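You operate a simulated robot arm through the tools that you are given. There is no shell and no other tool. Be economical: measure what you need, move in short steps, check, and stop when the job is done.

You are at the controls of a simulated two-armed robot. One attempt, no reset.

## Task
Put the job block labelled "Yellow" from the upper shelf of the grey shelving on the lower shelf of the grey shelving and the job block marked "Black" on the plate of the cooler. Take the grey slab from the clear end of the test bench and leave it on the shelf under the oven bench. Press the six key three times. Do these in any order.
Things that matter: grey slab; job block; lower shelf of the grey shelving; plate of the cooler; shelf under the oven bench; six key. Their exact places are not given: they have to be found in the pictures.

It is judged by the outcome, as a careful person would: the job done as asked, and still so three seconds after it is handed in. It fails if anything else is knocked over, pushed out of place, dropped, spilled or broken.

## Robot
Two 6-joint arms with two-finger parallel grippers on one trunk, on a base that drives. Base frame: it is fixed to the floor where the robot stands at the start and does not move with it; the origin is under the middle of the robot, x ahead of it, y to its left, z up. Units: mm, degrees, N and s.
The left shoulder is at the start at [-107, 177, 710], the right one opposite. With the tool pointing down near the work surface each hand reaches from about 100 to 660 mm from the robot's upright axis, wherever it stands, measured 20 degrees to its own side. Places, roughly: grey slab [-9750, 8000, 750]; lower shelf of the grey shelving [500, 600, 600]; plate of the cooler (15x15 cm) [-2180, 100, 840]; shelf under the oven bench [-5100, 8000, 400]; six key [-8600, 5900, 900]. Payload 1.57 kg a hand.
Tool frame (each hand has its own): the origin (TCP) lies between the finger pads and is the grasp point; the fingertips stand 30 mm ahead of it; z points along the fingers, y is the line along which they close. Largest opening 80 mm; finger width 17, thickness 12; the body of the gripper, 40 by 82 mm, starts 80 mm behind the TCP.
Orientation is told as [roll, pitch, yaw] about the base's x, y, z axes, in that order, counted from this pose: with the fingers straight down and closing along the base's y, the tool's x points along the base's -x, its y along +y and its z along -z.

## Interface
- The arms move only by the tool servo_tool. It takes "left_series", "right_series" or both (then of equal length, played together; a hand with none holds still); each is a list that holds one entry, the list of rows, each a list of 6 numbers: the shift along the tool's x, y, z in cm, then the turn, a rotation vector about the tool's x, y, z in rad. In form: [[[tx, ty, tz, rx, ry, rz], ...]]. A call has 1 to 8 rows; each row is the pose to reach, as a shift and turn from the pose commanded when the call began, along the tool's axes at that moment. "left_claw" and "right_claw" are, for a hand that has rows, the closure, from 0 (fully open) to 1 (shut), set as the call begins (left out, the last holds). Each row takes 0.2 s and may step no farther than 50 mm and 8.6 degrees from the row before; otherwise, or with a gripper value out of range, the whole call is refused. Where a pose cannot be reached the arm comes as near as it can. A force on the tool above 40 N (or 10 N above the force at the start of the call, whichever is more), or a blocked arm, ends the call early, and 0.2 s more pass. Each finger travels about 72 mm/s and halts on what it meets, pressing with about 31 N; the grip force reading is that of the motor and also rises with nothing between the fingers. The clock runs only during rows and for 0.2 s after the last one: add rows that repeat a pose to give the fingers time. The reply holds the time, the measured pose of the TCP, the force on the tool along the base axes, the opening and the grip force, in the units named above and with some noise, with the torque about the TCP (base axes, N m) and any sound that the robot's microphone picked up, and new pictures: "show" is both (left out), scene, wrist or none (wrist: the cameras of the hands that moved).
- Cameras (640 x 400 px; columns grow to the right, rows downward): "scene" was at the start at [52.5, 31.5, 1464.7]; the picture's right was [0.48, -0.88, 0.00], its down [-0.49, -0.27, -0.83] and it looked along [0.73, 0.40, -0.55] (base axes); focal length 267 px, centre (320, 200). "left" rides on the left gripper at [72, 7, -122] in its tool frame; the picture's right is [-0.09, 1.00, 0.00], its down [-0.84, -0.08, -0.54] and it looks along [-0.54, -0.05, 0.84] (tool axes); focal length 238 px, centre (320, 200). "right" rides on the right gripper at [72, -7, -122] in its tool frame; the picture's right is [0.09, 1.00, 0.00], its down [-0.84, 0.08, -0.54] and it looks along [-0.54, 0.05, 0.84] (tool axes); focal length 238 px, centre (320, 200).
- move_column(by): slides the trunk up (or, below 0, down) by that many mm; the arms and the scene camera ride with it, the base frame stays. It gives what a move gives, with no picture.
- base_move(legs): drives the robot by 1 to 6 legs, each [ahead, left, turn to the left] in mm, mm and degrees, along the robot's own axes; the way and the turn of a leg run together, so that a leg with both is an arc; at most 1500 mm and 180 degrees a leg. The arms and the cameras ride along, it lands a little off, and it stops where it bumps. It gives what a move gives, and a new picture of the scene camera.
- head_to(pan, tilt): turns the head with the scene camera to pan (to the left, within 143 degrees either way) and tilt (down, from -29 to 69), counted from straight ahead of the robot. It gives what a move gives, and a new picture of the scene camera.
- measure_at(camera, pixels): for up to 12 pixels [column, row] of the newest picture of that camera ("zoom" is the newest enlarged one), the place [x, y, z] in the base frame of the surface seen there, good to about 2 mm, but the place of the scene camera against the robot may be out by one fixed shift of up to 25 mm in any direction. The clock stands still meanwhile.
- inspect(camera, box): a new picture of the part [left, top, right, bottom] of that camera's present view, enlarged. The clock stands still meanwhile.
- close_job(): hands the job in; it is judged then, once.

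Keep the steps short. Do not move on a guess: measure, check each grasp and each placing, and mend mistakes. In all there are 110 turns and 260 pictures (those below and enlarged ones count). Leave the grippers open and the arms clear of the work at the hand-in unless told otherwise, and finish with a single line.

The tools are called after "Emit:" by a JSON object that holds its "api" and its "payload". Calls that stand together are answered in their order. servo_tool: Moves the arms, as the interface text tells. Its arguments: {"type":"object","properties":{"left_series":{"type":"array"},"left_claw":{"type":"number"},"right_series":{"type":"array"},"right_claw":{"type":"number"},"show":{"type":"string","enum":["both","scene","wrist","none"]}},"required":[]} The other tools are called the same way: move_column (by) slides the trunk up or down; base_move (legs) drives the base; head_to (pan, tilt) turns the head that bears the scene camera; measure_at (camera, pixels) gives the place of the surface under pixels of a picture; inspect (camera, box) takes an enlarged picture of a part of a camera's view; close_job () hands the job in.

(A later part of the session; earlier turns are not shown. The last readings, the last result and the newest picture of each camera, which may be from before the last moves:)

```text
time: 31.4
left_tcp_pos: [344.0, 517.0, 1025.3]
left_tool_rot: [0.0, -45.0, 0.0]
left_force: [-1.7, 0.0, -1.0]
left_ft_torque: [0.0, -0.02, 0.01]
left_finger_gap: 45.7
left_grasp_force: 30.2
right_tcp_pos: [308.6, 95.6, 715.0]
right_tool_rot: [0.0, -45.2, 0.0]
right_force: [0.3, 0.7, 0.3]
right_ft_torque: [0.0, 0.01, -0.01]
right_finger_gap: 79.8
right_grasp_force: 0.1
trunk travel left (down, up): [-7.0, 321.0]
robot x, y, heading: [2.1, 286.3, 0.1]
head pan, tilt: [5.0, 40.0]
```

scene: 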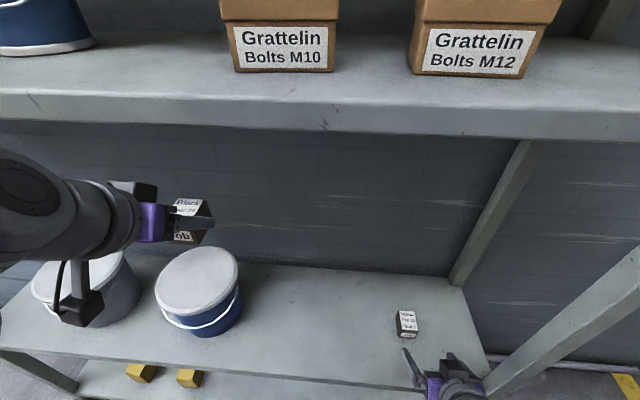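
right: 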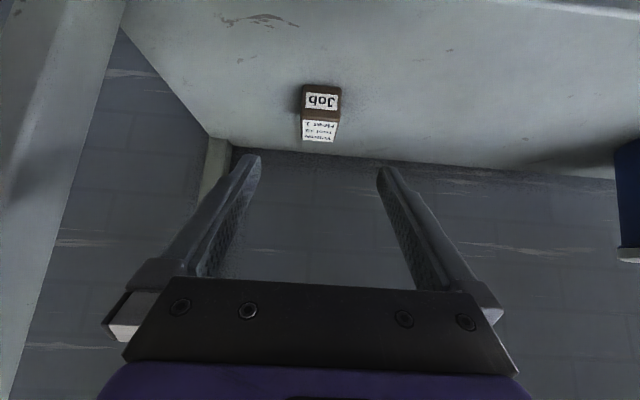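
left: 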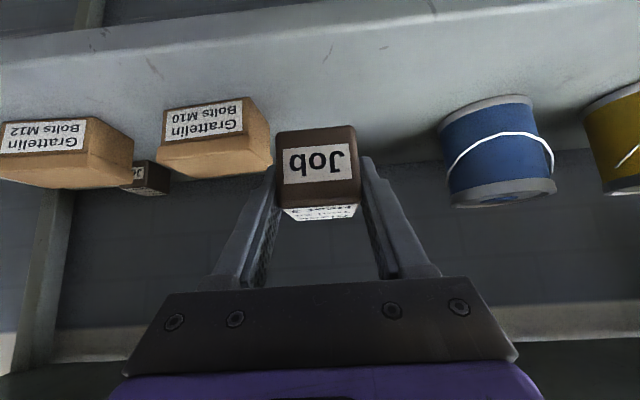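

Yellow stands on the lower shelf. Back off 250 mm and look around behind me before driving further.

Emit:
{"api": "base_move", "payload": {"legs": [[-250, 0, 0]]}}

Emit:
{"api": "head_to", "payload": {"pan": 140, "tilt": 20}}

Emit:
{"api": "head_to", "payload": {"pan": -140, "tilt": 20}}

Emit:
{"api": "head_to", "payload": {"pan": 85, "tilt": 15}}

```text
time: 33.2
left_tcp_pos: [92.7, 516.0, 1025.6]
left_tool_rot: [-0.1, -44.9, 0.0]
left_force: [0.6, 0.9, -0.8]
left_ft_torque: [0.01, 0.01, -0.01]
left_finger_gap: 45.5
left_grasp_force: 31.7
right_tcp_pos: [57.0, 95.6, 714.2]
right_tool_rot: [0.0, -45.1, 0.0]
right_force: [0.3, 0.9, 0.1]
right_ft_torque: [0.04, 0.0, -0.01]
right_finger_gap: 80.0
right_grasp_force: 0.0
trunk travel left (down, up): [-7.0, 321.0]
robot x, y, heading: [-258.6, 286.4, 0.1]
head pan, tilt: [5.0, 40.0]
```

scene: 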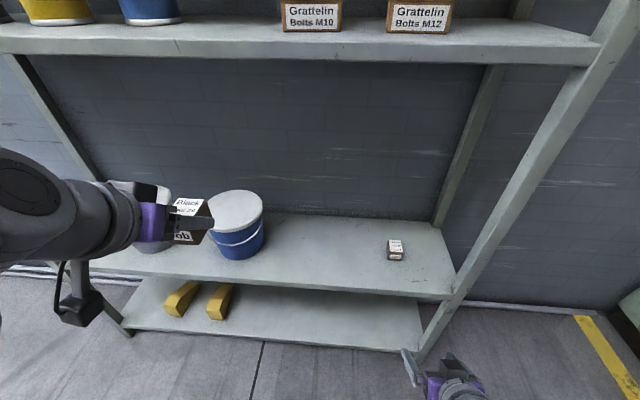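

```text
time: 35.4
left_tcp_pos: [93.1, 516.2, 1024.9]
left_tool_rot: [0.0, -45.0, 0.0]
left_force: [-0.3, 0.0, -1.2]
left_ft_torque: [-0.01, 0.0, -0.02]
left_finger_gap: 45.4
left_grasp_force: 31.8
right_tcp_pos: [58.1, 96.0, 714.5]
right_tool_rot: [-0.1, -44.9, 0.0]
right_force: [-0.1, -0.1, 0.2]
right_ft_torque: [-0.02, 0.02, 0.01]
right_finger_gap: 80.1
right_grasp_force: 0.0
trunk travel left (down, up): [-7.0, 321.0]
robot x, y, heading: [-253.9, 287.3, -0.0]
head pan, tilt: [140.0, 20.0]
```

scene: 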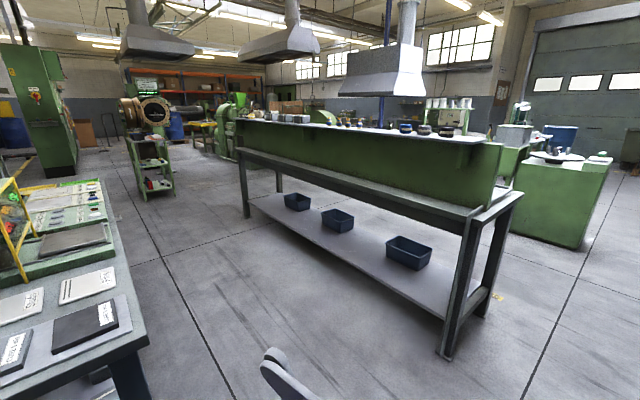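

```text
time: 39.2
left_tcp_pos: [93.5, 515.7, 1026.8]
left_tool_rot: [0.0, -45.0, 0.0]
left_force: [-0.3, -1.3, -0.8]
left_ft_torque: [0.03, -0.01, 0.01]
left_finger_gap: 45.3
left_grasp_force: 31.8
right_tcp_pos: [57.2, 95.5, 712.6]
right_tool_rot: [0.0, -45.1, -0.1]
right_force: [-0.7, 0.8, -0.3]
right_ft_torque: [-0.03, 0.01, 0.01]
right_finger_gap: 79.9
right_grasp_force: 0.0
trunk travel left (down, up): [-7.0, 321.0]
robot x, y, heading: [-255.8, 289.7, 0.0]
head pan, tilt: [-140.0, 20.0]
```

scene: 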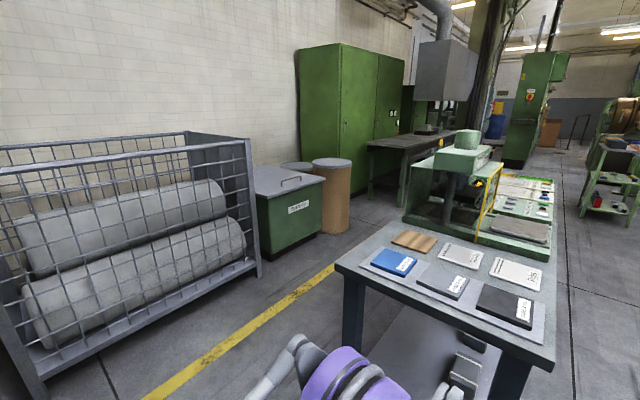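

```text
time: 42.5
left_tcp_pos: [92.6, 514.9, 1026.4]
left_tool_rot: [0.1, -45.0, -0.1]
left_force: [-0.2, -0.1, -0.6]
left_ft_torque: [-0.01, 0.03, 0.02]
left_finger_gap: 45.7
left_grasp_force: 30.7
right_tcp_pos: [57.9, 94.5, 714.6]
right_tool_rot: [0.0, -45.0, 0.0]
right_force: [0.3, 0.0, 0.3]
right_ft_torque: [0.0, -0.01, 0.02]
right_finger_gap: 80.0
right_grasp_force: 0.1
trunk travel left (down, up): [-7.0, 321.0]
robot x, y, heading: [-257.5, 287.5, 0.3]
head pan, tilt: [85.0, 15.0]
```

scene: 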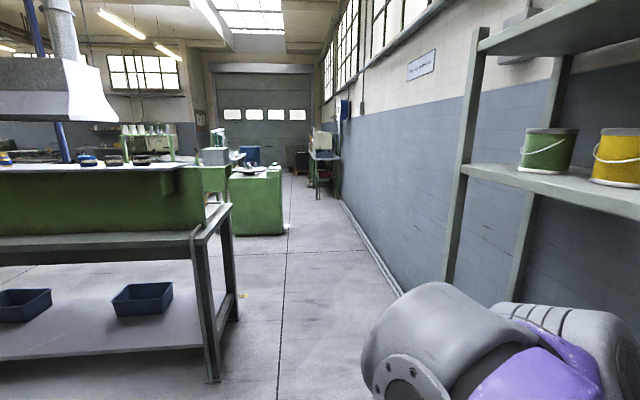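

Emit:
{"api": "head_to", "payload": {"pan": -140, "tilt": 20}}

Emit:
{"api": "measure_at", "payload": {"camera": "scene", "pixels": [[335, 265], [550, 360], [404, 220], [550, 262], [470, 150], [350, 372], [393, 262], [445, 283], [505, 305], [515, 272], [462, 254], [415, 240]]}}

Emit:
{"api": "head_to", "payload": {"pan": 140, "tilt": 25}}

```text
time: 45.7
left_tcp_pos: [91.8, 516.0, 1025.7]
left_tool_rot: [0.0, -45.0, 0.0]
left_force: [-0.3, -0.1, -0.5]
left_ft_torque: [-0.02, 0.02, 0.01]
left_finger_gap: 45.4
left_grasp_force: 31.1
right_tcp_pos: [58.0, 95.3, 714.6]
right_tool_rot: [0.0, -45.0, -0.1]
right_force: [-0.7, 0.4, 0.7]
right_ft_torque: [0.03, -0.04, -0.01]
right_finger_gap: 80.1
right_grasp_force: 0.0
trunk travel left (down, up): [-7.0, 321.0]
robot x, y, heading: [-253.1, 291.5, -0.2]
head pan, tilt: [-140.0, 20.0]
```

scene: 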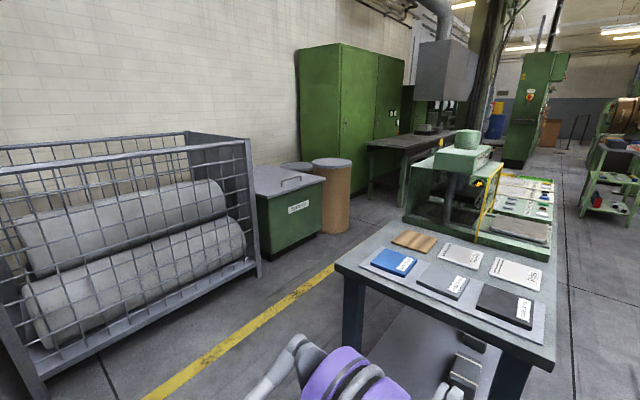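

```text
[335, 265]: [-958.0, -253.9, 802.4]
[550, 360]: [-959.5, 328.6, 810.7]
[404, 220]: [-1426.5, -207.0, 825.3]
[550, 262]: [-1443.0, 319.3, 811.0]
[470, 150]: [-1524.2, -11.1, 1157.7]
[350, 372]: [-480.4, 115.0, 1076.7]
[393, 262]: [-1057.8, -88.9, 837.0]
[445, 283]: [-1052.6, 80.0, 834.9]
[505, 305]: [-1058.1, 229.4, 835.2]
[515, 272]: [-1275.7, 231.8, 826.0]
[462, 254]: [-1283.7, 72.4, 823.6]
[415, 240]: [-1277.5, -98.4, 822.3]
```

```text
time: 49.5
left_tcp_pos: [92.2, 516.1, 1025.0]
left_tool_rot: [-0.1, -45.0, -0.1]
left_force: [-0.4, -0.1, -0.6]
left_ft_torque: [-0.03, -0.01, 0.0]
left_finger_gap: 45.5
left_grasp_force: 30.8
right_tcp_pos: [57.5, 95.9, 714.0]
right_tool_rot: [0.0, -45.0, 0.0]
right_force: [-0.1, 0.5, -0.2]
right_ft_torque: [-0.03, 0.03, 0.0]
right_finger_gap: 80.0
right_grasp_force: 0.1
trunk travel left (down, up): [-7.0, 321.0]
robot x, y, heading: [-253.3, 289.3, 0.3]
head pan, tilt: [140.0, 25.0]
```

scene: 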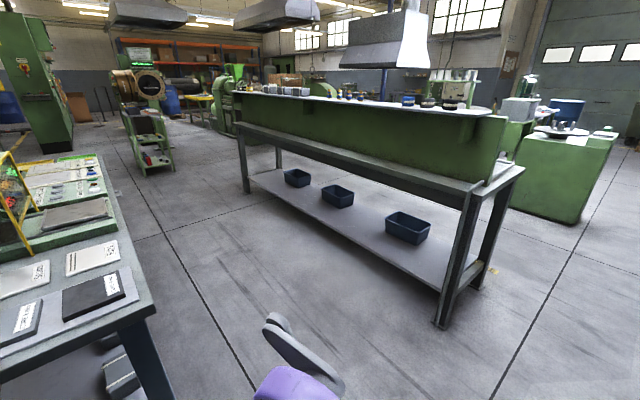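

Emit:
{"api": "measure_at", "payload": {"camera": "scene", "pixels": [[440, 325], [244, 190], [468, 185], [240, 130], [150, 310], [97, 155], [160, 165], [55, 215], [80, 180], [478, 285], [200, 190], [20, 270]]}}

Emit:
{"api": "inspect", "payload": {"camera": "scene", "box": [0, 140, 160, 260]}}

```text
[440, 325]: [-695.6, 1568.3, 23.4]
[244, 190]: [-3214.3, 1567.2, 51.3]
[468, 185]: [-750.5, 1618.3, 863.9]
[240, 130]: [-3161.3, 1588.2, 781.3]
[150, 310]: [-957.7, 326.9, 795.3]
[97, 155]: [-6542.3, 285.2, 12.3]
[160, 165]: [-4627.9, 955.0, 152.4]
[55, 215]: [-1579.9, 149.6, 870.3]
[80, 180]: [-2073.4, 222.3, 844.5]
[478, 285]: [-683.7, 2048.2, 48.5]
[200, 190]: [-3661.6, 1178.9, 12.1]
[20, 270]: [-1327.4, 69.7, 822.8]
```

```text
3.33 times, centred on (80, 200) of scene
```

zoom: 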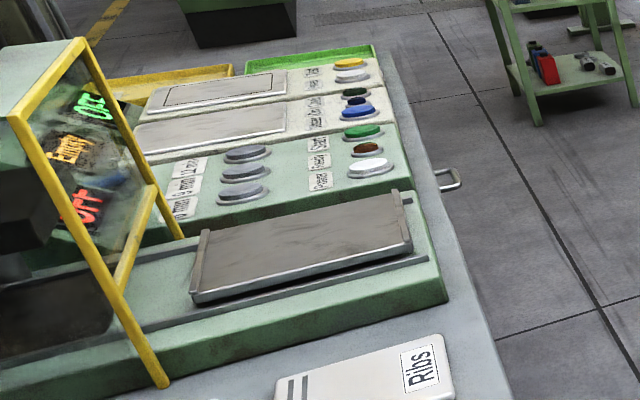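

Cooler plate must be on the long table (x −958…−2500, y up to 328). The aisle at y 330–1570 is free. I drive left to y≈850, raise the trunk, and turn right 90° to face the table side.

Emit:
{"api": "move_column", "payload": {"by": 170}}

Emit:
{"api": "head_to", "payload": {"pan": 0, "tilt": 30}}

Emit:
{"api": "base_move", "payload": {"legs": [[0, 560, 0], [0, 0, -90]]}}

```text
time: 51.5
left_tcp_pos: [92.7, 516.0, 1195.1]
left_tool_rot: [0.1, -44.9, 0.0]
left_force: [0.2, -0.7, -1.1]
left_ft_torque: [0.05, 0.0, -0.01]
left_finger_gap: 45.5
left_grasp_force: 31.3
right_tcp_pos: [58.2, 95.4, 884.0]
right_tool_rot: [0.0, -45.0, -0.1]
right_force: [0.6, 0.5, 0.3]
right_ft_torque: [0.0, 0.0, -0.01]
right_finger_gap: 79.7
right_grasp_force: 0.1
trunk travel left (down, up): [-177.0, 151.0]
robot x, y, heading: [-254.2, 291.0, 0.1]
head pan, tilt: [140.0, 25.0]
```

```text
time: 53.7
left_tcp_pos: [93.0, 515.5, 1196.3]
left_tool_rot: [0.0, -45.1, 0.0]
left_force: [0.5, -0.5, -1.0]
left_ft_torque: [0.02, 0.01, -0.05]
left_finger_gap: 45.6
left_grasp_force: 30.5
right_tcp_pos: [57.7, 94.2, 884.3]
right_tool_rot: [0.0, -45.1, 0.1]
right_force: [0.1, 0.9, -0.6]
right_ft_torque: [-0.01, 0.0, 0.01]
right_finger_gap: 80.1
right_grasp_force: 0.0
trunk travel left (down, up): [-177.0, 151.0]
robot x, y, heading: [-251.1, 288.4, 0.0]
head pan, tilt: [0.0, 30.0]
```

scene: 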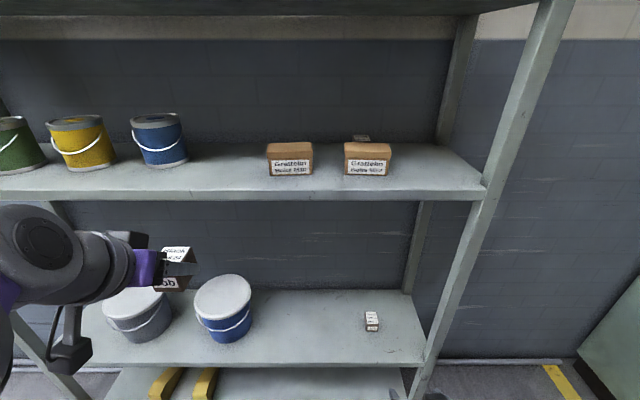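

```text
time: 63.0
left_tcp_pos: [-33.1, 504.2, 1193.9]
left_tool_rot: [0.0, -45.0, -90.6]
left_force: [0.5, 0.1, -0.6]
left_ft_torque: [0.01, 0.0, 0.01]
left_finger_gap: 45.2
left_grasp_force: 30.8
right_tcp_pos: [-453.1, 544.9, 884.0]
right_tool_rot: [0.0, -45.1, -90.6]
right_force: [-0.2, -0.5, -0.2]
right_ft_torque: [0.04, -0.01, 0.03]
right_finger_gap: 80.2
right_grasp_force: 0.1
trunk travel left (down, up): [-177.0, 151.0]
robot x, y, heading: [-254.5, 856.7, -90.6]
head pan, tilt: [0.0, 30.0]
```

scene: 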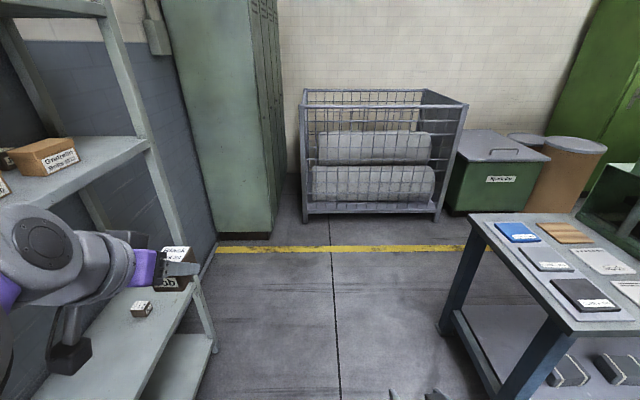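

Path along the aisle is clear. Strafe right (toward −x) about 1920 mm.

Emit:
{"api": "base_move", "payload": {"legs": [[0, -1000, 0.6], [0, -920, 0]]}}

```text
time: 80.2
left_tcp_pos: [-1957.7, 518.1, 1195.1]
left_tool_rot: [0.0, -45.0, -90.1]
left_force: [0.2, -0.6, -1.5]
left_ft_torque: [0.0, 0.02, -0.02]
left_finger_gap: 45.5
left_grasp_force: 31.1
right_tcp_pos: [-2377.5, 553.6, 884.3]
right_tool_rot: [0.0, -44.9, -89.9]
right_force: [0.0, 1.0, 0.6]
right_ft_torque: [-0.01, 0.03, 0.01]
right_finger_gap: 80.1
right_grasp_force: 0.0
trunk travel left (down, up): [-177.0, 151.0]
robot x, y, heading: [-2184.9, 867.6, -90.0]
head pan, tilt: [0.0, 30.0]
```

scene: 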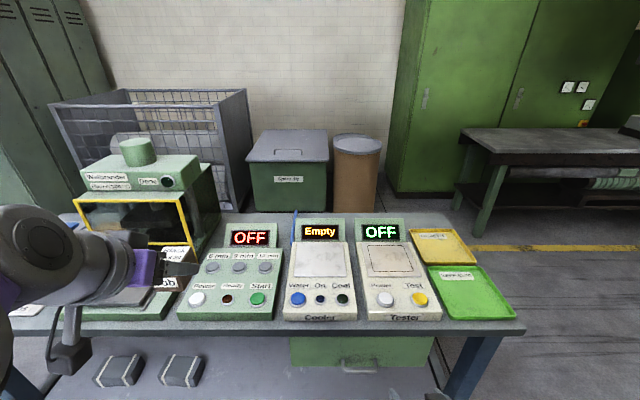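

The middle device is labelled "Cooler" (display "Empty"); its plate is at (320,260). I enlarge and measure.

Emit:
{"api": "inspect", "payload": {"camera": "scene", "box": [240, 210, 400, 330]}}

Emit:
{"api": "measure_at", "payload": {"camera": "scene", "pixels": [[297, 246], [340, 246], [296, 274], [345, 274], [320, 260], [320, 230], [294, 225], [320, 310], [285, 310], [396, 262], [245, 235], [520, 315]]}}

```text
3.33 times, centred on (320, 270) of scene
```

zoom: 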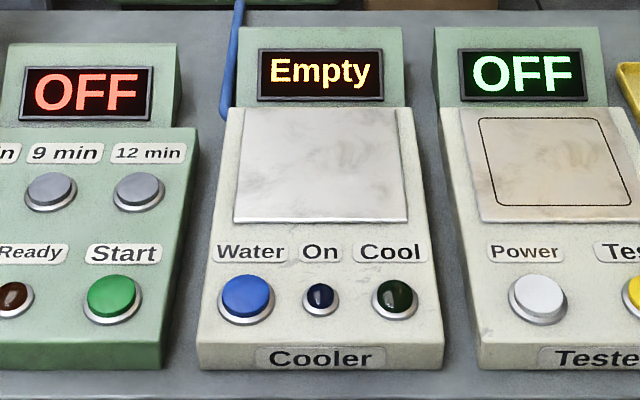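

```text
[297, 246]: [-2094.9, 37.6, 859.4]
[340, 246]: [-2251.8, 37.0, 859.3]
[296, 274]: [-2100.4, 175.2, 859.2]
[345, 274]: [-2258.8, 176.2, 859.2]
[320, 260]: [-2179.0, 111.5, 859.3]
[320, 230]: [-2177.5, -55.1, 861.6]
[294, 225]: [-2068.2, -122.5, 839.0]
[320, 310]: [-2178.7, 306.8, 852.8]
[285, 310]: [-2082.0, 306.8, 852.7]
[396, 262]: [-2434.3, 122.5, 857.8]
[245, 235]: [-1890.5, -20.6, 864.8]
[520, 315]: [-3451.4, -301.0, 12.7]
```

Plate centre, corrected, about (−2165,115,847). First pull the right hand up and back, then strafe 207 mm right and 200 mm ahead.

Emit:
{"api": "servo_tool", "payload": {"right_series": [[[-1, 0, -3, 0, 0, 0], [-2, 0, -6, 0, 0, 0], [-3, 0, -9, 0, 0, 0], [-4, 0, -12, 0, 0, 0], [-5, 0, -15, 0, 0, 0], [-6, 0, -18, 0, 0, 0], [-7, 0, -21, 0, 0, 0]]], "show": "none"}}

Emit:
{"api": "base_move", "payload": {"legs": [[0, -207, 0], [200, 0, 0]]}}

Emit:
{"api": "servo_tool", "payload": {"left_series": [[[2, 0, 3.4, 0, 0, 0], [4, 0, 6.8, 0, 0, 0], [6, 0, 10.2, 0, 0, 0], [7, 0, 13, 0, 0, 0]]]}}

```text
time: 81.8
left_tcp_pos: [-1956.2, 518.0, 1195.1]
left_tool_rot: [0.0, -45.0, -89.9]
left_force: [-0.3, 0.5, -0.4]
left_ft_torque: [-0.01, -0.01, 0.0]
left_finger_gap: 45.5
left_grasp_force: 31.1
right_tcp_pos: [-2385.2, 621.2, 1096.3]
right_tool_rot: [0.0, -44.9, -89.9]
right_force: [0.8, 0.2, -0.3]
right_ft_torque: [0.0, -0.01, -0.04]
right_finger_gap: 79.8
right_grasp_force: 0.0
right hand out of reach, approached as far as the arm can: row 4, 5, 6, 7
trunk travel left (down, up): [-177.0, 151.0]
robot x, y, heading: [-2182.2, 865.5, -90.2]
head pan, tilt: [0.0, 30.0]
```

```text
time: 85.5
left_tcp_pos: [-2164.2, 317.2, 1195.1]
left_tool_rot: [0.0, -45.0, -89.9]
left_force: [0.8, 0.5, -1.1]
left_ft_torque: [0.04, 0.0, 0.03]
left_finger_gap: 45.4
left_grasp_force: 31.1
right_tcp_pos: [-2593.1, 418.3, 1095.3]
right_tool_rot: [0.0, -44.9, -90.0]
right_force: [0.8, 0.0, 0.5]
right_ft_torque: [0.01, 0.01, 0.03]
right_finger_gap: 79.9
right_grasp_force: 0.1
trunk travel left (down, up): [-177.0, 151.0]
robot x, y, heading: [-2390.1, 665.5, -90.0]
head pan, tilt: [0.0, 30.0]
```

scene: 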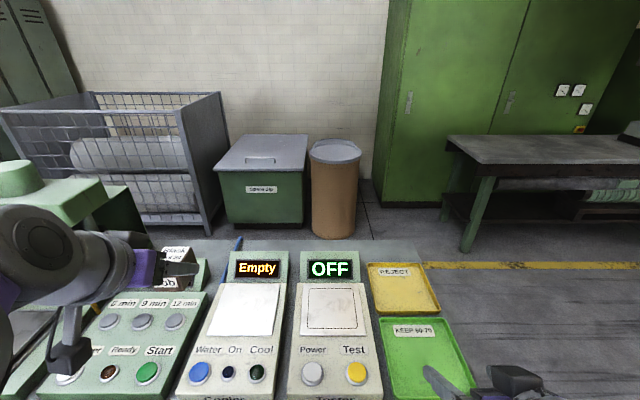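

```text
time: 86.5
left_tcp_pos: [-2165.7, 274.5, 1053.5]
left_tool_rot: [0.0, -45.1, -90.1]
left_force: [-0.1, -0.8, -0.2]
left_ft_torque: [0.02, -0.01, 0.02]
left_finger_gap: 45.4
left_grasp_force: 30.6
right_tcp_pos: [-2592.5, 417.5, 1095.3]
right_tool_rot: [0.1, -44.9, -89.9]
right_force: [0.2, 0.6, 0.2]
right_ft_torque: [0.01, 0.0, 0.01]
right_finger_gap: 79.9
right_grasp_force: 0.1
trunk travel left (down, up): [-177.0, 151.0]
robot x, y, heading: [-2394.4, 665.5, -89.9]
head pan, tilt: [0.0, 30.0]
```

scene: 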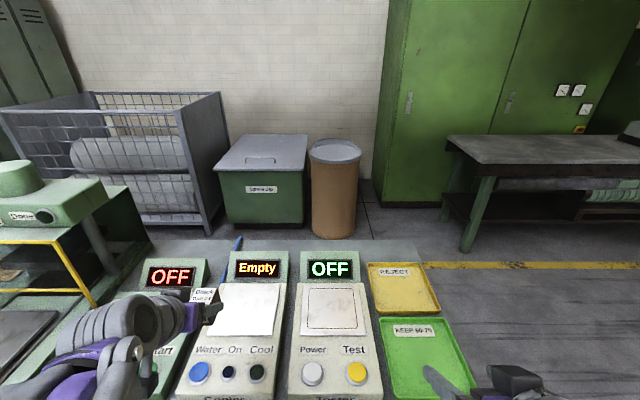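
left: 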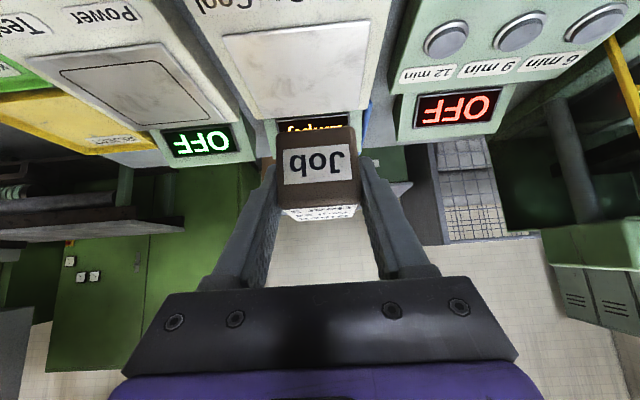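

Emit:
{"api": "measure_at", "payload": {"camera": "left", "pixels": [[228, 40], [366, 26], [252, 115], [362, 108], [300, 70], [320, 85]]}}

```text
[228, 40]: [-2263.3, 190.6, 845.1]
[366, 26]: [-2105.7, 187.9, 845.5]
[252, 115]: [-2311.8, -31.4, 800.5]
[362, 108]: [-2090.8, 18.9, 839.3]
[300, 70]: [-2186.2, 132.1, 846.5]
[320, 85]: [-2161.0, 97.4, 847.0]
```

Plate top z≈846.5, centre about (−2183,117). I move the block over it, to 26 mm above.

Emit:
{"api": "servo_tool", "payload": {"left_series": [[[0, -0.4, 4.2, 0, 0, 0], [0, -0.8, 8.4, 0, 0, 0], [0, -1.2, 12.6, 0, 0, 0], [-0.1, -1.7, 16.8, 0, 0, 0], [-0.1, -1.7, 20.5, 0, 0, 0], [-0.1, -1.7, 20.5, 0, 0, 0]]]}}

```text
time: 87.9
left_tcp_pos: [-2181.7, 129.5, 908.6]
left_tool_rot: [0.0, -45.0, -89.9]
left_force: [0.4, 0.2, -1.2]
left_ft_torque: [0.05, -0.02, -0.02]
left_finger_gap: 45.6
left_grasp_force: 30.9
right_tcp_pos: [-2593.0, 419.7, 1094.5]
right_tool_rot: [0.0, -45.0, -90.0]
right_force: [1.9, -0.1, 0.1]
right_ft_torque: [-0.01, -0.01, -0.02]
right_finger_gap: 79.9
right_grasp_force: 0.0
trunk travel left (down, up): [-177.0, 151.0]
robot x, y, heading: [-2393.2, 667.7, -90.1]
head pan, tilt: [0.0, 30.0]
```

scene: 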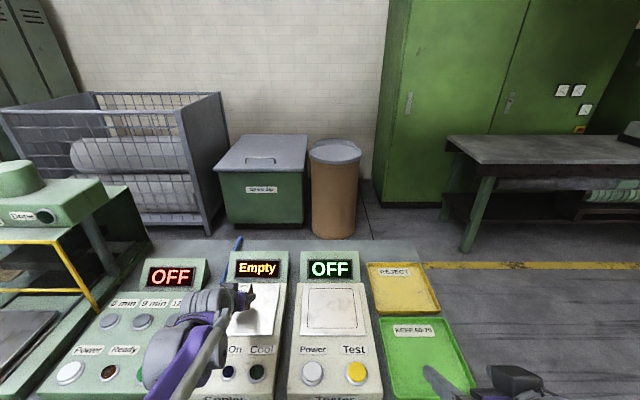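
left: 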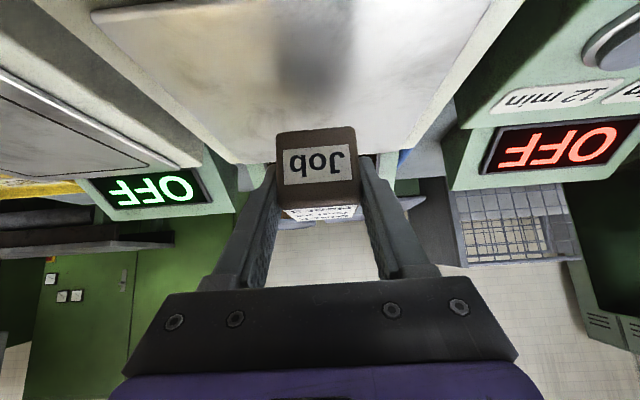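

Emit:
{"api": "measure_at", "payload": {"camera": "left", "pixels": [[105, 20], [485, 8], [238, 160], [372, 150], [264, 160], [300, 60]]}}

```text
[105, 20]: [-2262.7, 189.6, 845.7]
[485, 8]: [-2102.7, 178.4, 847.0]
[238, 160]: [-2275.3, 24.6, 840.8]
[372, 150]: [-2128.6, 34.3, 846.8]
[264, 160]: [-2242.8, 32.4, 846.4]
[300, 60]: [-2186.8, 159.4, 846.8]
```

Emit:
{"api": "servo_tool", "payload": {"left_series": [[[0.55, 0, 1.25, 0, 0, 0], [1.1, 0, 2.5, 0, 0, 0], [1.2, 0, 2.6, 0, 0, 0], [1.27, 0, 2.67, 0, 0, 0], [1.34, 0, 2.74, 0, 0, 0]]], "show": "none"}}

```text
time: 89.1
left_tcp_pos: [-2182.6, 119.4, 879.8]
left_tool_rot: [0.0, -44.9, -89.9]
left_force: [-1.3, -0.2, -0.3]
left_ft_torque: [0.03, -0.02, 0.0]
left_finger_gap: 45.2
left_grasp_force: 30.6
right_tcp_pos: [-2593.2, 419.1, 1094.8]
right_tool_rot: [0.0, -44.8, -89.9]
right_force: [0.2, 0.0, 0.0]
right_ft_torque: [0.01, 0.0, -0.01]
right_finger_gap: 79.9
right_grasp_force: 0.0
trunk travel left (down, up): [-177.0, 151.0]
robot x, y, heading: [-2394.3, 663.3, -89.9]
head pan, tilt: [0.0, 30.0]
```

Emit:
{"api": "servo_tool", "payload": {"left_series": [[[0.06, 0, 0.06, 0, 0, 0], [0.12, 0, 0.12, 0, 0, 0], [0.17, 0, 0.17, 0, 0, 0]]], "show": "wrist"}}

```text
time: 89.9
left_tcp_pos: [-2181.1, 118.8, 878.3]
left_tool_rot: [0.0, -45.1, -89.9]
left_force: [1.3, -1.0, 6.0]
left_ft_torque: [-0.28, 0.02, 0.06]
left_finger_gap: 45.5
left_grasp_force: 30.6
right_tcp_pos: [-2593.5, 419.6, 1095.0]
right_tool_rot: [0.0, -44.9, -89.9]
right_force: [0.0, -0.6, 0.4]
right_ft_torque: [-0.02, 0.02, 0.0]
right_finger_gap: 79.7
right_grasp_force: 0.0
trunk travel left (down, up): [-177.0, 151.0]
robot x, y, heading: [-2393.2, 666.4, -90.0]
head pan, tilt: [0.0, 30.0]
```

left: 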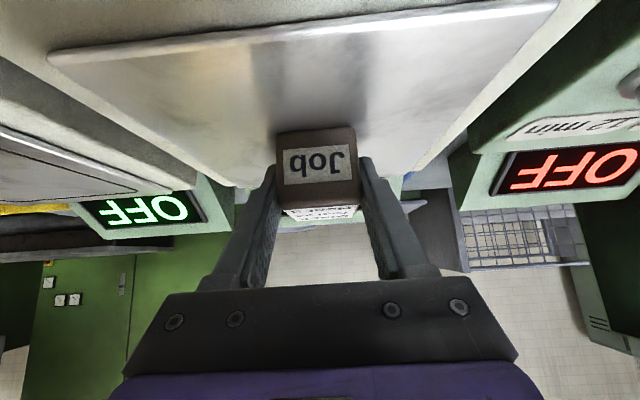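

Light contact (6 N). Release and withdraw backward-up.

Emit:
{"api": "servo_tool", "payload": {"left_series": [[[0, 0, 0, 0, 0, 0], [0, 0, 0, 0, 0, 0], [0, 0, 0, 0, 0, 0], [0, 0, 0, 0, 0, 0]]], "left_claw": 0, "show": "none"}}

Emit:
{"api": "servo_tool", "payload": {"left_series": [[[0, 0, -2, 0, 0, 0], [0, 0, -5, 0, 0, 0], [0, 0, -9, 0, 0, 0], [0, 0, -13, 0, 0, 0], [0, 0, -17, 0, 0, 0], [0, 0, -21, 0, 0, 0], [0, 0, -25, 0, 0, 0]]]}}

```text
time: 90.9
left_tcp_pos: [-2181.8, 117.9, 878.4]
left_tool_rot: [0.1, -44.9, -89.9]
left_force: [-0.2, -0.1, -0.4]
left_ft_torque: [0.04, 0.03, 0.02]
left_finger_gap: 80.0
left_grasp_force: 0.0
right_tcp_pos: [-2591.9, 419.5, 1094.9]
right_tool_rot: [0.0, -44.9, -89.9]
right_force: [0.2, 0.5, 0.6]
right_ft_torque: [0.01, -0.01, 0.02]
right_finger_gap: 80.0
right_grasp_force: 0.0
trunk travel left (down, up): [-177.0, 151.0]
robot x, y, heading: [-2394.8, 662.1, -89.8]
head pan, tilt: [0.0, 30.0]
```

```text
time: 92.5
left_tcp_pos: [-2182.2, 295.8, 1055.5]
left_tool_rot: [0.0, -45.0, -90.0]
left_force: [-0.3, -0.4, 0.3]
left_ft_torque: [-0.02, 0.01, 0.03]
left_finger_gap: 80.0
left_grasp_force: 0.0
right_tcp_pos: [-2594.0, 420.2, 1095.7]
right_tool_rot: [0.0, -45.1, -89.9]
right_force: [-0.6, 0.3, 0.0]
right_ft_torque: [0.03, -0.01, -0.01]
right_finger_gap: 79.7
right_grasp_force: 0.1
trunk travel left (down, up): [-177.0, 151.0]
robot x, y, heading: [-2391.4, 660.9, -89.6]
head pan, tilt: [0.0, 30.0]
```

scene: 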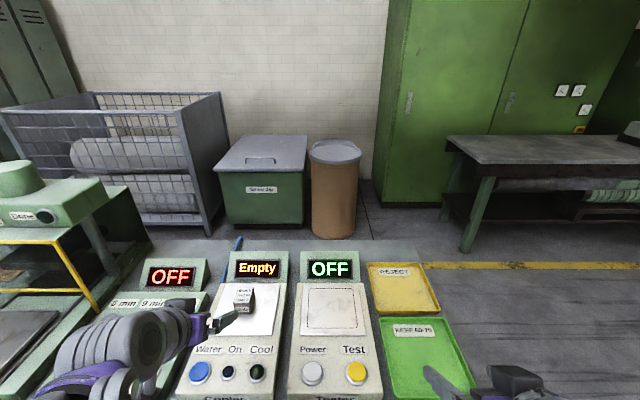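
left: 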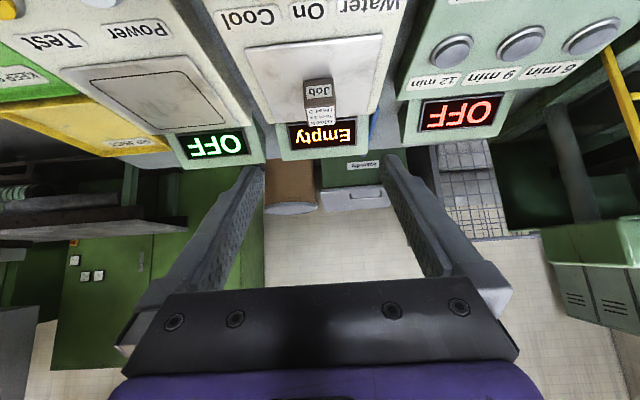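

Black sits on the cooler plate. Now back out into the aisle (y≈950) and turn right 90° to face −x.

Emit:
{"api": "base_move", "payload": {"legs": [[-285, 0, 0], [0, 0, -90]]}}

Emit:
{"api": "head_to", "payload": {"pan": -35, "tilt": 15}}

Emit:
{"api": "head_to", "payload": {"pan": 0, "tilt": 15}}

```text
time: 98.3
left_tcp_pos: [-2761.8, 736.4, 1054.3]
left_tool_rot: [0.0, -44.9, 179.9]
left_force: [0.3, 0.2, -0.1]
left_ft_torque: [0.02, 0.01, -0.04]
left_finger_gap: 79.9
left_grasp_force: 0.0
right_tcp_pos: [-2636.6, 1148.2, 1094.0]
right_tool_rot: [0.0, -44.9, 180.0]
right_force: [-0.5, 0.3, -1.1]
right_ft_torque: [-0.02, 0.02, -0.01]
right_finger_gap: 80.1
right_grasp_force: 0.0
trunk travel left (down, up): [-177.0, 151.0]
robot x, y, heading: [-2392.8, 946.7, -180.2]
head pan, tilt: [0.0, 30.0]
```

scene: 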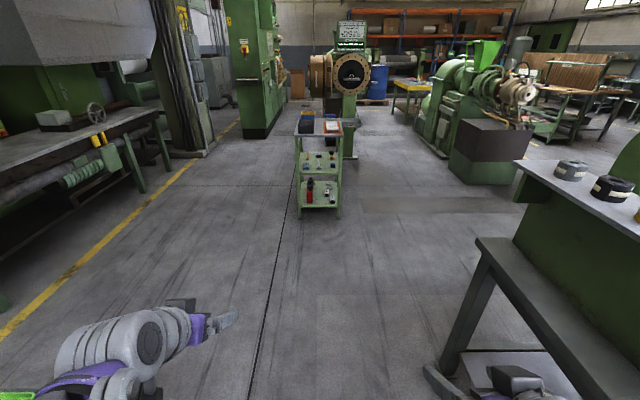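

```text
time: 99.3
left_tcp_pos: [-2762.6, 738.1, 1054.2]
left_tool_rot: [0.0, -45.1, 179.9]
left_force: [0.1, 0.4, -0.1]
left_ft_torque: [-0.02, 0.0, 0.0]
left_finger_gap: 79.9
left_grasp_force: 0.0
right_tcp_pos: [-2637.9, 1147.7, 1095.2]
right_tool_rot: [0.0, -44.9, 180.0]
right_force: [0.4, -0.3, -0.3]
right_ft_torque: [0.02, 0.03, -0.03]
right_finger_gap: 79.9
right_grasp_force: 0.1
trunk travel left (down, up): [-177.0, 151.0]
robot x, y, heading: [-2395.7, 944.7, -179.8]
head pan, tilt: [-35.0, 15.0]
```

scene: 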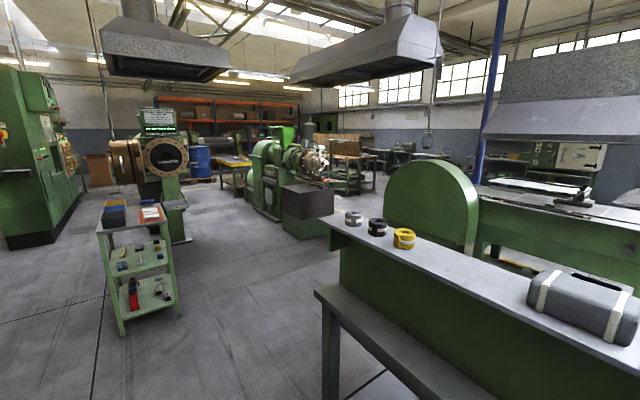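

```text
time: 100.3
left_tcp_pos: [-2762.4, 736.8, 1054.6]
left_tool_rot: [0.1, -44.9, 179.9]
left_force: [0.3, -0.7, 0.5]
left_ft_torque: [0.0, 0.01, 0.0]
left_finger_gap: 80.0
left_grasp_force: 0.1
right_tcp_pos: [-2636.9, 1148.2, 1095.0]
right_tool_rot: [0.0, -44.9, 180.0]
right_force: [0.3, 0.6, -0.4]
right_ft_torque: [0.01, 0.0, 0.0]
right_finger_gap: 80.1
right_grasp_force: 0.1
trunk travel left (down, up): [-177.0, 151.0]
robot x, y, heading: [-2392.2, 948.2, -180.0]
head pan, tilt: [0.0, 15.0]
```

scene: 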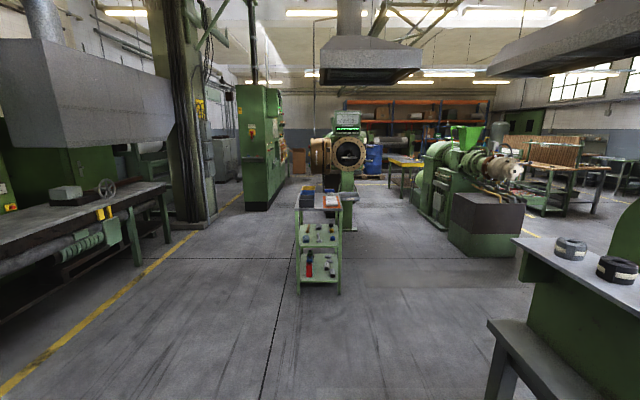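

I measure obstacle footprints on this view to plan the route.

Emit:
{"api": "measure_at", "payload": {"camera": "scene", "pixels": [[300, 285], [340, 290], [355, 228], [425, 215], [450, 240], [523, 255], [244, 208], [370, 178], [392, 190], [285, 190], [490, 395], [380, 260]]}}

Emit:
{"api": "inspect", "payload": {"camera": "scene", "box": [280, 90, 640, 270]}}

Emit:
{"api": "head_to", "payload": {"pan": -70, "tilt": 10}}

```text
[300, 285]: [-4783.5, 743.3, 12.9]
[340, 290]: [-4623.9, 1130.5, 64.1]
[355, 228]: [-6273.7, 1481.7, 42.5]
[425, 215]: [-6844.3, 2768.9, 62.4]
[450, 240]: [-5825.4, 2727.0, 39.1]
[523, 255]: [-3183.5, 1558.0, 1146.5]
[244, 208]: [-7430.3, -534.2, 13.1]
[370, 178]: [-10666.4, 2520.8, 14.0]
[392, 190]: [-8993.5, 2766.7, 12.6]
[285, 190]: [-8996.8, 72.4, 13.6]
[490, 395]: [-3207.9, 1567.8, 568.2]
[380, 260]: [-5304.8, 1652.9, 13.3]
```

```text
1.78 times, centred on (460, 180) of scene
```

zoom: 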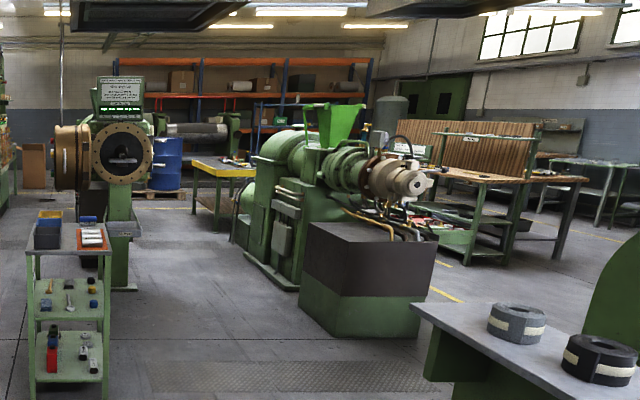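

```text
time: 101.7
left_tcp_pos: [-2762.4, 737.0, 1054.3]
left_tool_rot: [0.0, -45.0, 180.0]
left_force: [-0.5, -0.7, -0.6]
left_ft_torque: [0.0, -0.02, -0.01]
left_finger_gap: 79.7
left_grasp_force: 0.1
right_tcp_pos: [-2637.4, 1149.4, 1096.5]
right_tool_rot: [-0.1, -44.9, 180.0]
right_force: [-0.1, 0.3, -0.4]
right_ft_torque: [0.02, 0.0, 0.0]
right_finger_gap: 79.9
right_grasp_force: 0.1
trunk travel left (down, up): [-177.0, 151.0]
robot x, y, heading: [-2395.4, 947.5, -180.3]
head pan, tilt: [-70.0, 10.0]
```

scene: 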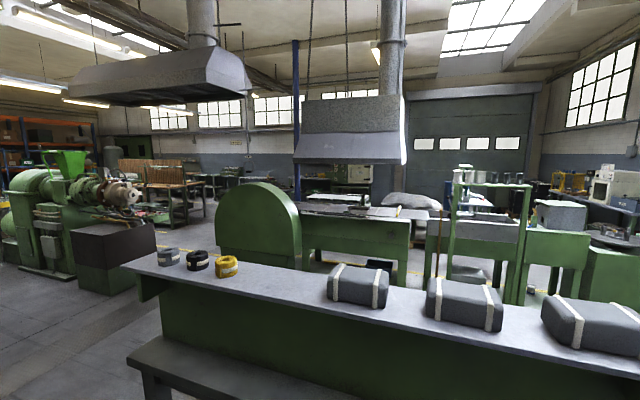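

Emit:
{"api": "measure_at", "payload": {"camera": "scene", "pixels": [[108, 294], [155, 250], [225, 240], [300, 240], [405, 240], [180, 235], [205, 215], [150, 222], [15, 262], [225, 195], [265, 175], [355, 172]]}}

Emit:
{"api": "inspect", "payload": {"camera": "scene", "box": [100, 140, 420, 300]}}

```text
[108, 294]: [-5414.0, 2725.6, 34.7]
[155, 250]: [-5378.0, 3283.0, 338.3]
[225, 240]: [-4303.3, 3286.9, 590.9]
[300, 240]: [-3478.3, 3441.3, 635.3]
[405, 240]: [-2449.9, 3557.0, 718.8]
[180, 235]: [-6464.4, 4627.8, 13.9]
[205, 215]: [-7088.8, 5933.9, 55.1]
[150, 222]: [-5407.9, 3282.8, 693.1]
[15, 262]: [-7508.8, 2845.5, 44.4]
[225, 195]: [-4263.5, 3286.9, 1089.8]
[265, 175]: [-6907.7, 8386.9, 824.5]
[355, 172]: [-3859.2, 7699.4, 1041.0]
```

```text
2.00 times, centred on (260, 220) of scene
```

zoom: 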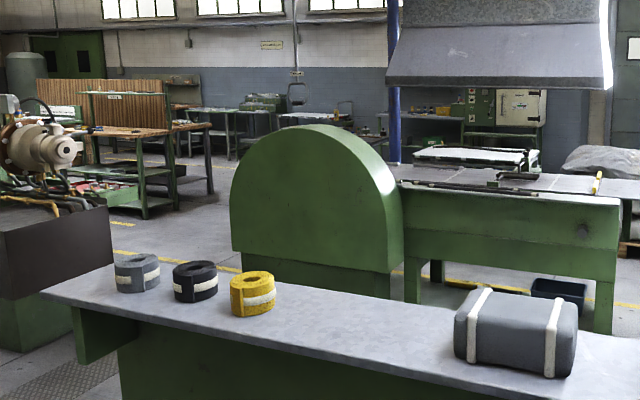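

A gap lies between the dark box (x −5380) and the round-guard machine (x −4300), centre x≈−4840. Route: ahead 1300, strafe right 950, ahead 1150, turn right 90°.

Emit:
{"api": "base_move", "payload": {"legs": [[1300, 0, 0], [0, -950, 0], [1150, 0, 0], [0, 0, -90]]}}

Emit:
{"api": "head_to", "payload": {"pan": 0, "tilt": 15}}

Emit:
{"api": "measure_at", "payload": {"camera": "scene", "pixels": [[80, 300], [560, 300], [200, 220], [320, 220], [440, 220], [320, 190], [200, 190], [440, 190]]}}

```text
time: 125.8
left_tcp_pos: [-5018.5, 2310.1, 1054.9]
left_tool_rot: [0.0, -45.1, 87.8]
left_force: [0.5, -0.5, 0.0]
left_ft_torque: [-0.01, -0.03, 0.0]
left_finger_gap: 80.1
left_grasp_force: 0.1
right_tcp_pos: [-4611.0, 2170.6, 1095.2]
right_tool_rot: [0.0, -44.9, 87.8]
right_force: [-1.0, 0.4, -0.6]
right_ft_torque: [0.02, 0.02, -0.03]
right_finger_gap: 79.9
right_grasp_force: 0.0
trunk travel left (down, up): [-177.0, 151.0]
robot x, y, heading: [-4822.8, 1933.9, 87.7]
head pan, tilt: [-70.0, 10.0]
```

scene: 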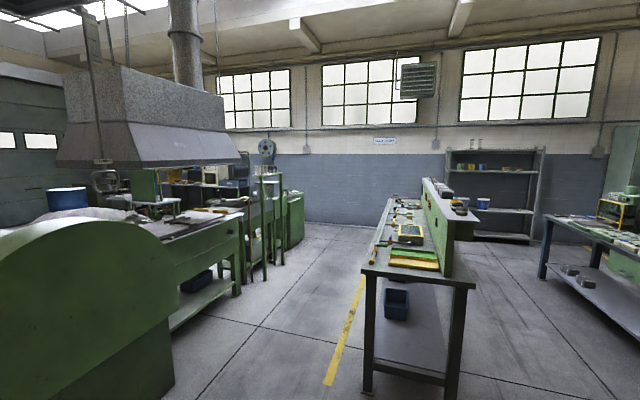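

```text
time: 127.2
left_tcp_pos: [-5016.8, 2311.1, 1054.3]
left_tool_rot: [0.0, -45.0, 87.8]
left_force: [-0.9, -0.3, 0.0]
left_ft_torque: [0.04, -0.03, 0.01]
left_finger_gap: 79.9
left_grasp_force: 0.0
right_tcp_pos: [-4610.4, 2170.2, 1094.3]
right_tool_rot: [0.0, -44.8, 87.8]
right_force: [0.0, 0.9, 0.2]
right_ft_torque: [0.0, 0.01, 0.01]
right_finger_gap: 80.2
right_grasp_force: 0.0
trunk travel left (down, up): [-177.0, 151.0]
robot x, y, heading: [-4824.4, 1935.9, 87.8]
head pan, tilt: [0.0, 15.0]
```

scene: 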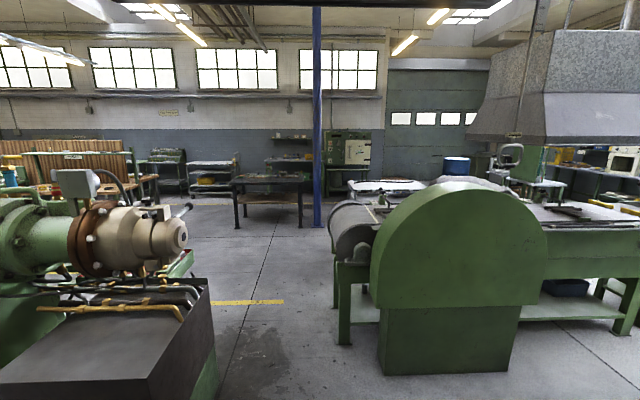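

```text
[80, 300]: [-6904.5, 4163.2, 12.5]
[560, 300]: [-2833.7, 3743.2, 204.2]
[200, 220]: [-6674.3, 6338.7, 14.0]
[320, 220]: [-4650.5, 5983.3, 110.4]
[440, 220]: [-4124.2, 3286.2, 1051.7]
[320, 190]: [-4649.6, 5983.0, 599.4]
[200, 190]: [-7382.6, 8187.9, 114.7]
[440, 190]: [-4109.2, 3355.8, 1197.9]
```

Emit:
{"api": "measure_at", "payload": {"camera": "scene", "pixels": [[210, 330], [205, 285], [180, 310], [345, 330], [333, 240], [335, 300], [375, 360], [190, 210], [185, 240], [230, 225], [300, 225], [160, 330]]}}

```text
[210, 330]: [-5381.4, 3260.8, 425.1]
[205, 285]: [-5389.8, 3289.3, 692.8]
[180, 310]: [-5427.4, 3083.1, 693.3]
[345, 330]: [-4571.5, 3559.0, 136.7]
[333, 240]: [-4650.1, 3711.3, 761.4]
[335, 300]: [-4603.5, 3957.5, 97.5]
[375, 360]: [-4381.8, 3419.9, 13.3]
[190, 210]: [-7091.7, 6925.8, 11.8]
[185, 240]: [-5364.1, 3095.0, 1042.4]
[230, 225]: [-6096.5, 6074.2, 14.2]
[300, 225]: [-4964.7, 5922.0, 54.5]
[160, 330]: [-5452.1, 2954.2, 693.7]
```

The gap is only ~714 mm wide (x −5364 to −4650). I check my own width by looking down at both sides.

Emit:
{"api": "head_to", "payload": {"pan": 80, "tilt": 69}}

Emit:
{"api": "measure_at", "payload": {"camera": "scene", "pixels": [[320, 200], [320, 250], [320, 300], [320, 350], [320, 390], [420, 300], [220, 300], [450, 200], [500, 250], [400, 150]]}}

Emit:
{"api": "head_to", "payload": {"pan": -80, "tilt": 69}}

Emit:
{"api": "measure_at", "payload": {"camera": "scene", "pixels": [[320, 200], [320, 250], [320, 300], [320, 350], [320, 390], [420, 300], [220, 300], [190, 200], [140, 250], [240, 150]]}}

```text
time: 128.7
left_tcp_pos: [-5016.4, 2309.6, 1054.0]
left_tool_rot: [0.0, -45.1, 87.8]
left_force: [-0.1, 0.4, -0.2]
left_ft_torque: [-0.03, -0.03, 0.01]
left_finger_gap: 79.9
left_grasp_force: 0.1
right_tcp_pos: [-4610.2, 2170.3, 1094.7]
right_tool_rot: [0.0, -44.9, 87.8]
right_force: [-0.2, 0.4, 0.3]
right_ft_torque: [0.01, 0.0, -0.01]
right_finger_gap: 80.0
right_grasp_force: 0.0
trunk travel left (down, up): [-177.0, 151.0]
robot x, y, heading: [-4821.2, 1934.2, 87.9]
head pan, tilt: [80.0, 68.8]
```

scene: 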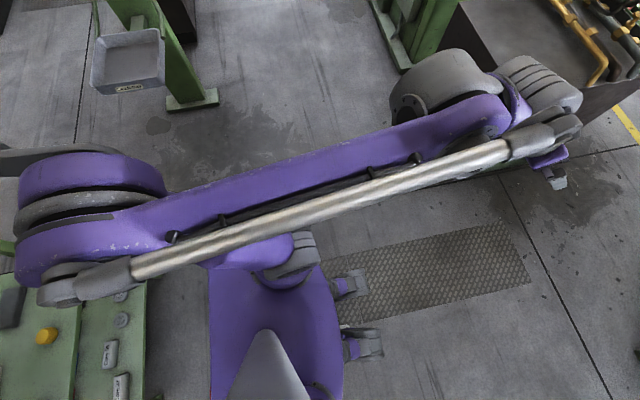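

```text
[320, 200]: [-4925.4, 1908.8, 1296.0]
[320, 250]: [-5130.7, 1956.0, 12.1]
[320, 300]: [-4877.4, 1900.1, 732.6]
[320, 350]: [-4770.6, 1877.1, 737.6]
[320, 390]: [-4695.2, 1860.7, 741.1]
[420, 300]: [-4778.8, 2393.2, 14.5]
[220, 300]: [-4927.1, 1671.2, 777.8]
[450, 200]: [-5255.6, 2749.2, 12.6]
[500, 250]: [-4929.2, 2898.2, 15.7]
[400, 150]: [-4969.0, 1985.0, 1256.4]
```

```text
time: 131.2
left_tcp_pos: [-5015.9, 2309.3, 1054.9]
left_tool_rot: [0.0, -45.0, 87.7]
left_force: [-0.4, 0.7, 0.9]
left_ft_torque: [0.02, 0.01, 0.03]
left_finger_gap: 79.8
left_grasp_force: 0.0
right_tcp_pos: [-4611.9, 2171.4, 1095.4]
right_tool_rot: [-0.1, -44.9, 87.8]
right_force: [-0.1, -0.5, 1.0]
right_ft_torque: [0.03, 0.02, -0.01]
right_finger_gap: 79.9
right_grasp_force: 0.0
trunk travel left (down, up): [-177.0, 151.0]
robot x, y, heading: [-4822.4, 1931.9, 88.1]
head pan, tilt: [-80.0, 68.8]
```

scene: 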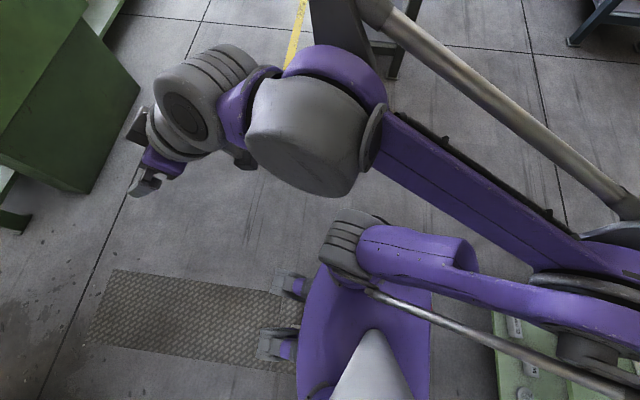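

```text
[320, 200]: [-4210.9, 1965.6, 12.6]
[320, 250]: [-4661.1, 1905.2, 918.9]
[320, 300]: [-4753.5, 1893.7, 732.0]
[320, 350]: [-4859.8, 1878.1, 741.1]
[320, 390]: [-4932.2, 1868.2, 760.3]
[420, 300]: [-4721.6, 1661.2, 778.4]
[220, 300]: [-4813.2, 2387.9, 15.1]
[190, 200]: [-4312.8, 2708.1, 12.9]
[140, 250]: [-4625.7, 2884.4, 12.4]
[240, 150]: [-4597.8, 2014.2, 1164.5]
```

Emit:
{"api": "measure_at", "payload": {"camera": "scene", "pixels": [[330, 60], [345, 120], [400, 20], [500, 90], [600, 170], [620, 230], [290, 285], [275, 340], [190, 80], [600, 365], [320, 90], [630, 290]]}}

Emit:
{"api": "head_to", "payload": {"pan": 80, "tilt": 69}}

Emit:
{"api": "measure_at", "payload": {"camera": "scene", "pixels": [[350, 285], [365, 345], [85, 165], [70, 200], [30, 155], [60, 290], [440, 70], [530, 75], [250, 180], [50, 240], [15, 150], [545, 185]]}}

```text
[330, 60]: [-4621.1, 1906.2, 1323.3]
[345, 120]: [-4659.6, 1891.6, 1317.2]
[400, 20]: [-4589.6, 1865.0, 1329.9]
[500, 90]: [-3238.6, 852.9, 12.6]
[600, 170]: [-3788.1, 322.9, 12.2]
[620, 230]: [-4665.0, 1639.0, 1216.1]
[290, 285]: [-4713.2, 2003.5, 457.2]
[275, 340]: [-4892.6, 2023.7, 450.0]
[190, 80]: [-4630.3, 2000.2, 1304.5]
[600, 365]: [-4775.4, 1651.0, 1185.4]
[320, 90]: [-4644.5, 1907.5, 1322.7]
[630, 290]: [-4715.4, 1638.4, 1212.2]
```

```text
time: 133.6
left_tcp_pos: [-5018.2, 2308.9, 1054.4]
left_tool_rot: [-0.1, -44.9, 87.8]
left_force: [-0.3, 0.8, 0.1]
left_ft_torque: [-0.01, 0.0, -0.01]
left_finger_gap: 80.0
left_grasp_force: 0.0
right_tcp_pos: [-4610.9, 2170.0, 1095.7]
right_tool_rot: [0.0, -44.9, 87.7]
right_force: [0.8, -0.3, 0.2]
right_ft_torque: [0.01, -0.03, 0.01]
right_finger_gap: 79.8
right_grasp_force: 0.0
trunk travel left (down, up): [-177.0, 151.0]
robot x, y, heading: [-4819.9, 1928.7, 87.9]
head pan, tilt: [80.0, 68.8]
```

scene: 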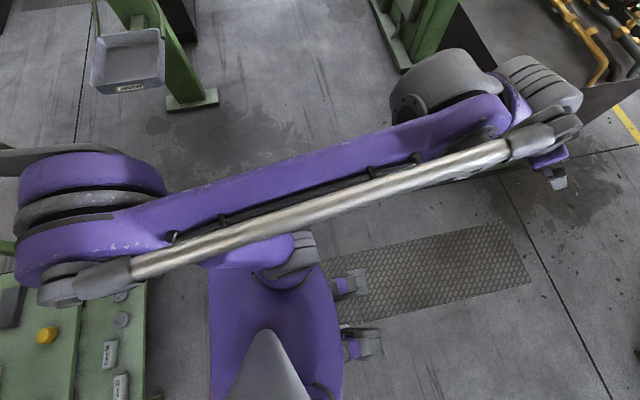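

```text
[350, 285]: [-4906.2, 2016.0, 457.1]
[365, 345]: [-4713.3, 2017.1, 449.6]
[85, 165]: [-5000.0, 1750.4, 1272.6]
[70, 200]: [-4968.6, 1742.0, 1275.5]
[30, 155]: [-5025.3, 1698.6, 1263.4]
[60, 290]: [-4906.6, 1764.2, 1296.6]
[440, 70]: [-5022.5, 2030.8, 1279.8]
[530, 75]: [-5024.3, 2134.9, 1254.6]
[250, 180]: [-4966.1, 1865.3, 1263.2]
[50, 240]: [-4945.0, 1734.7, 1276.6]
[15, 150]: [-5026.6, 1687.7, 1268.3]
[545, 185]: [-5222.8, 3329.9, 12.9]
```

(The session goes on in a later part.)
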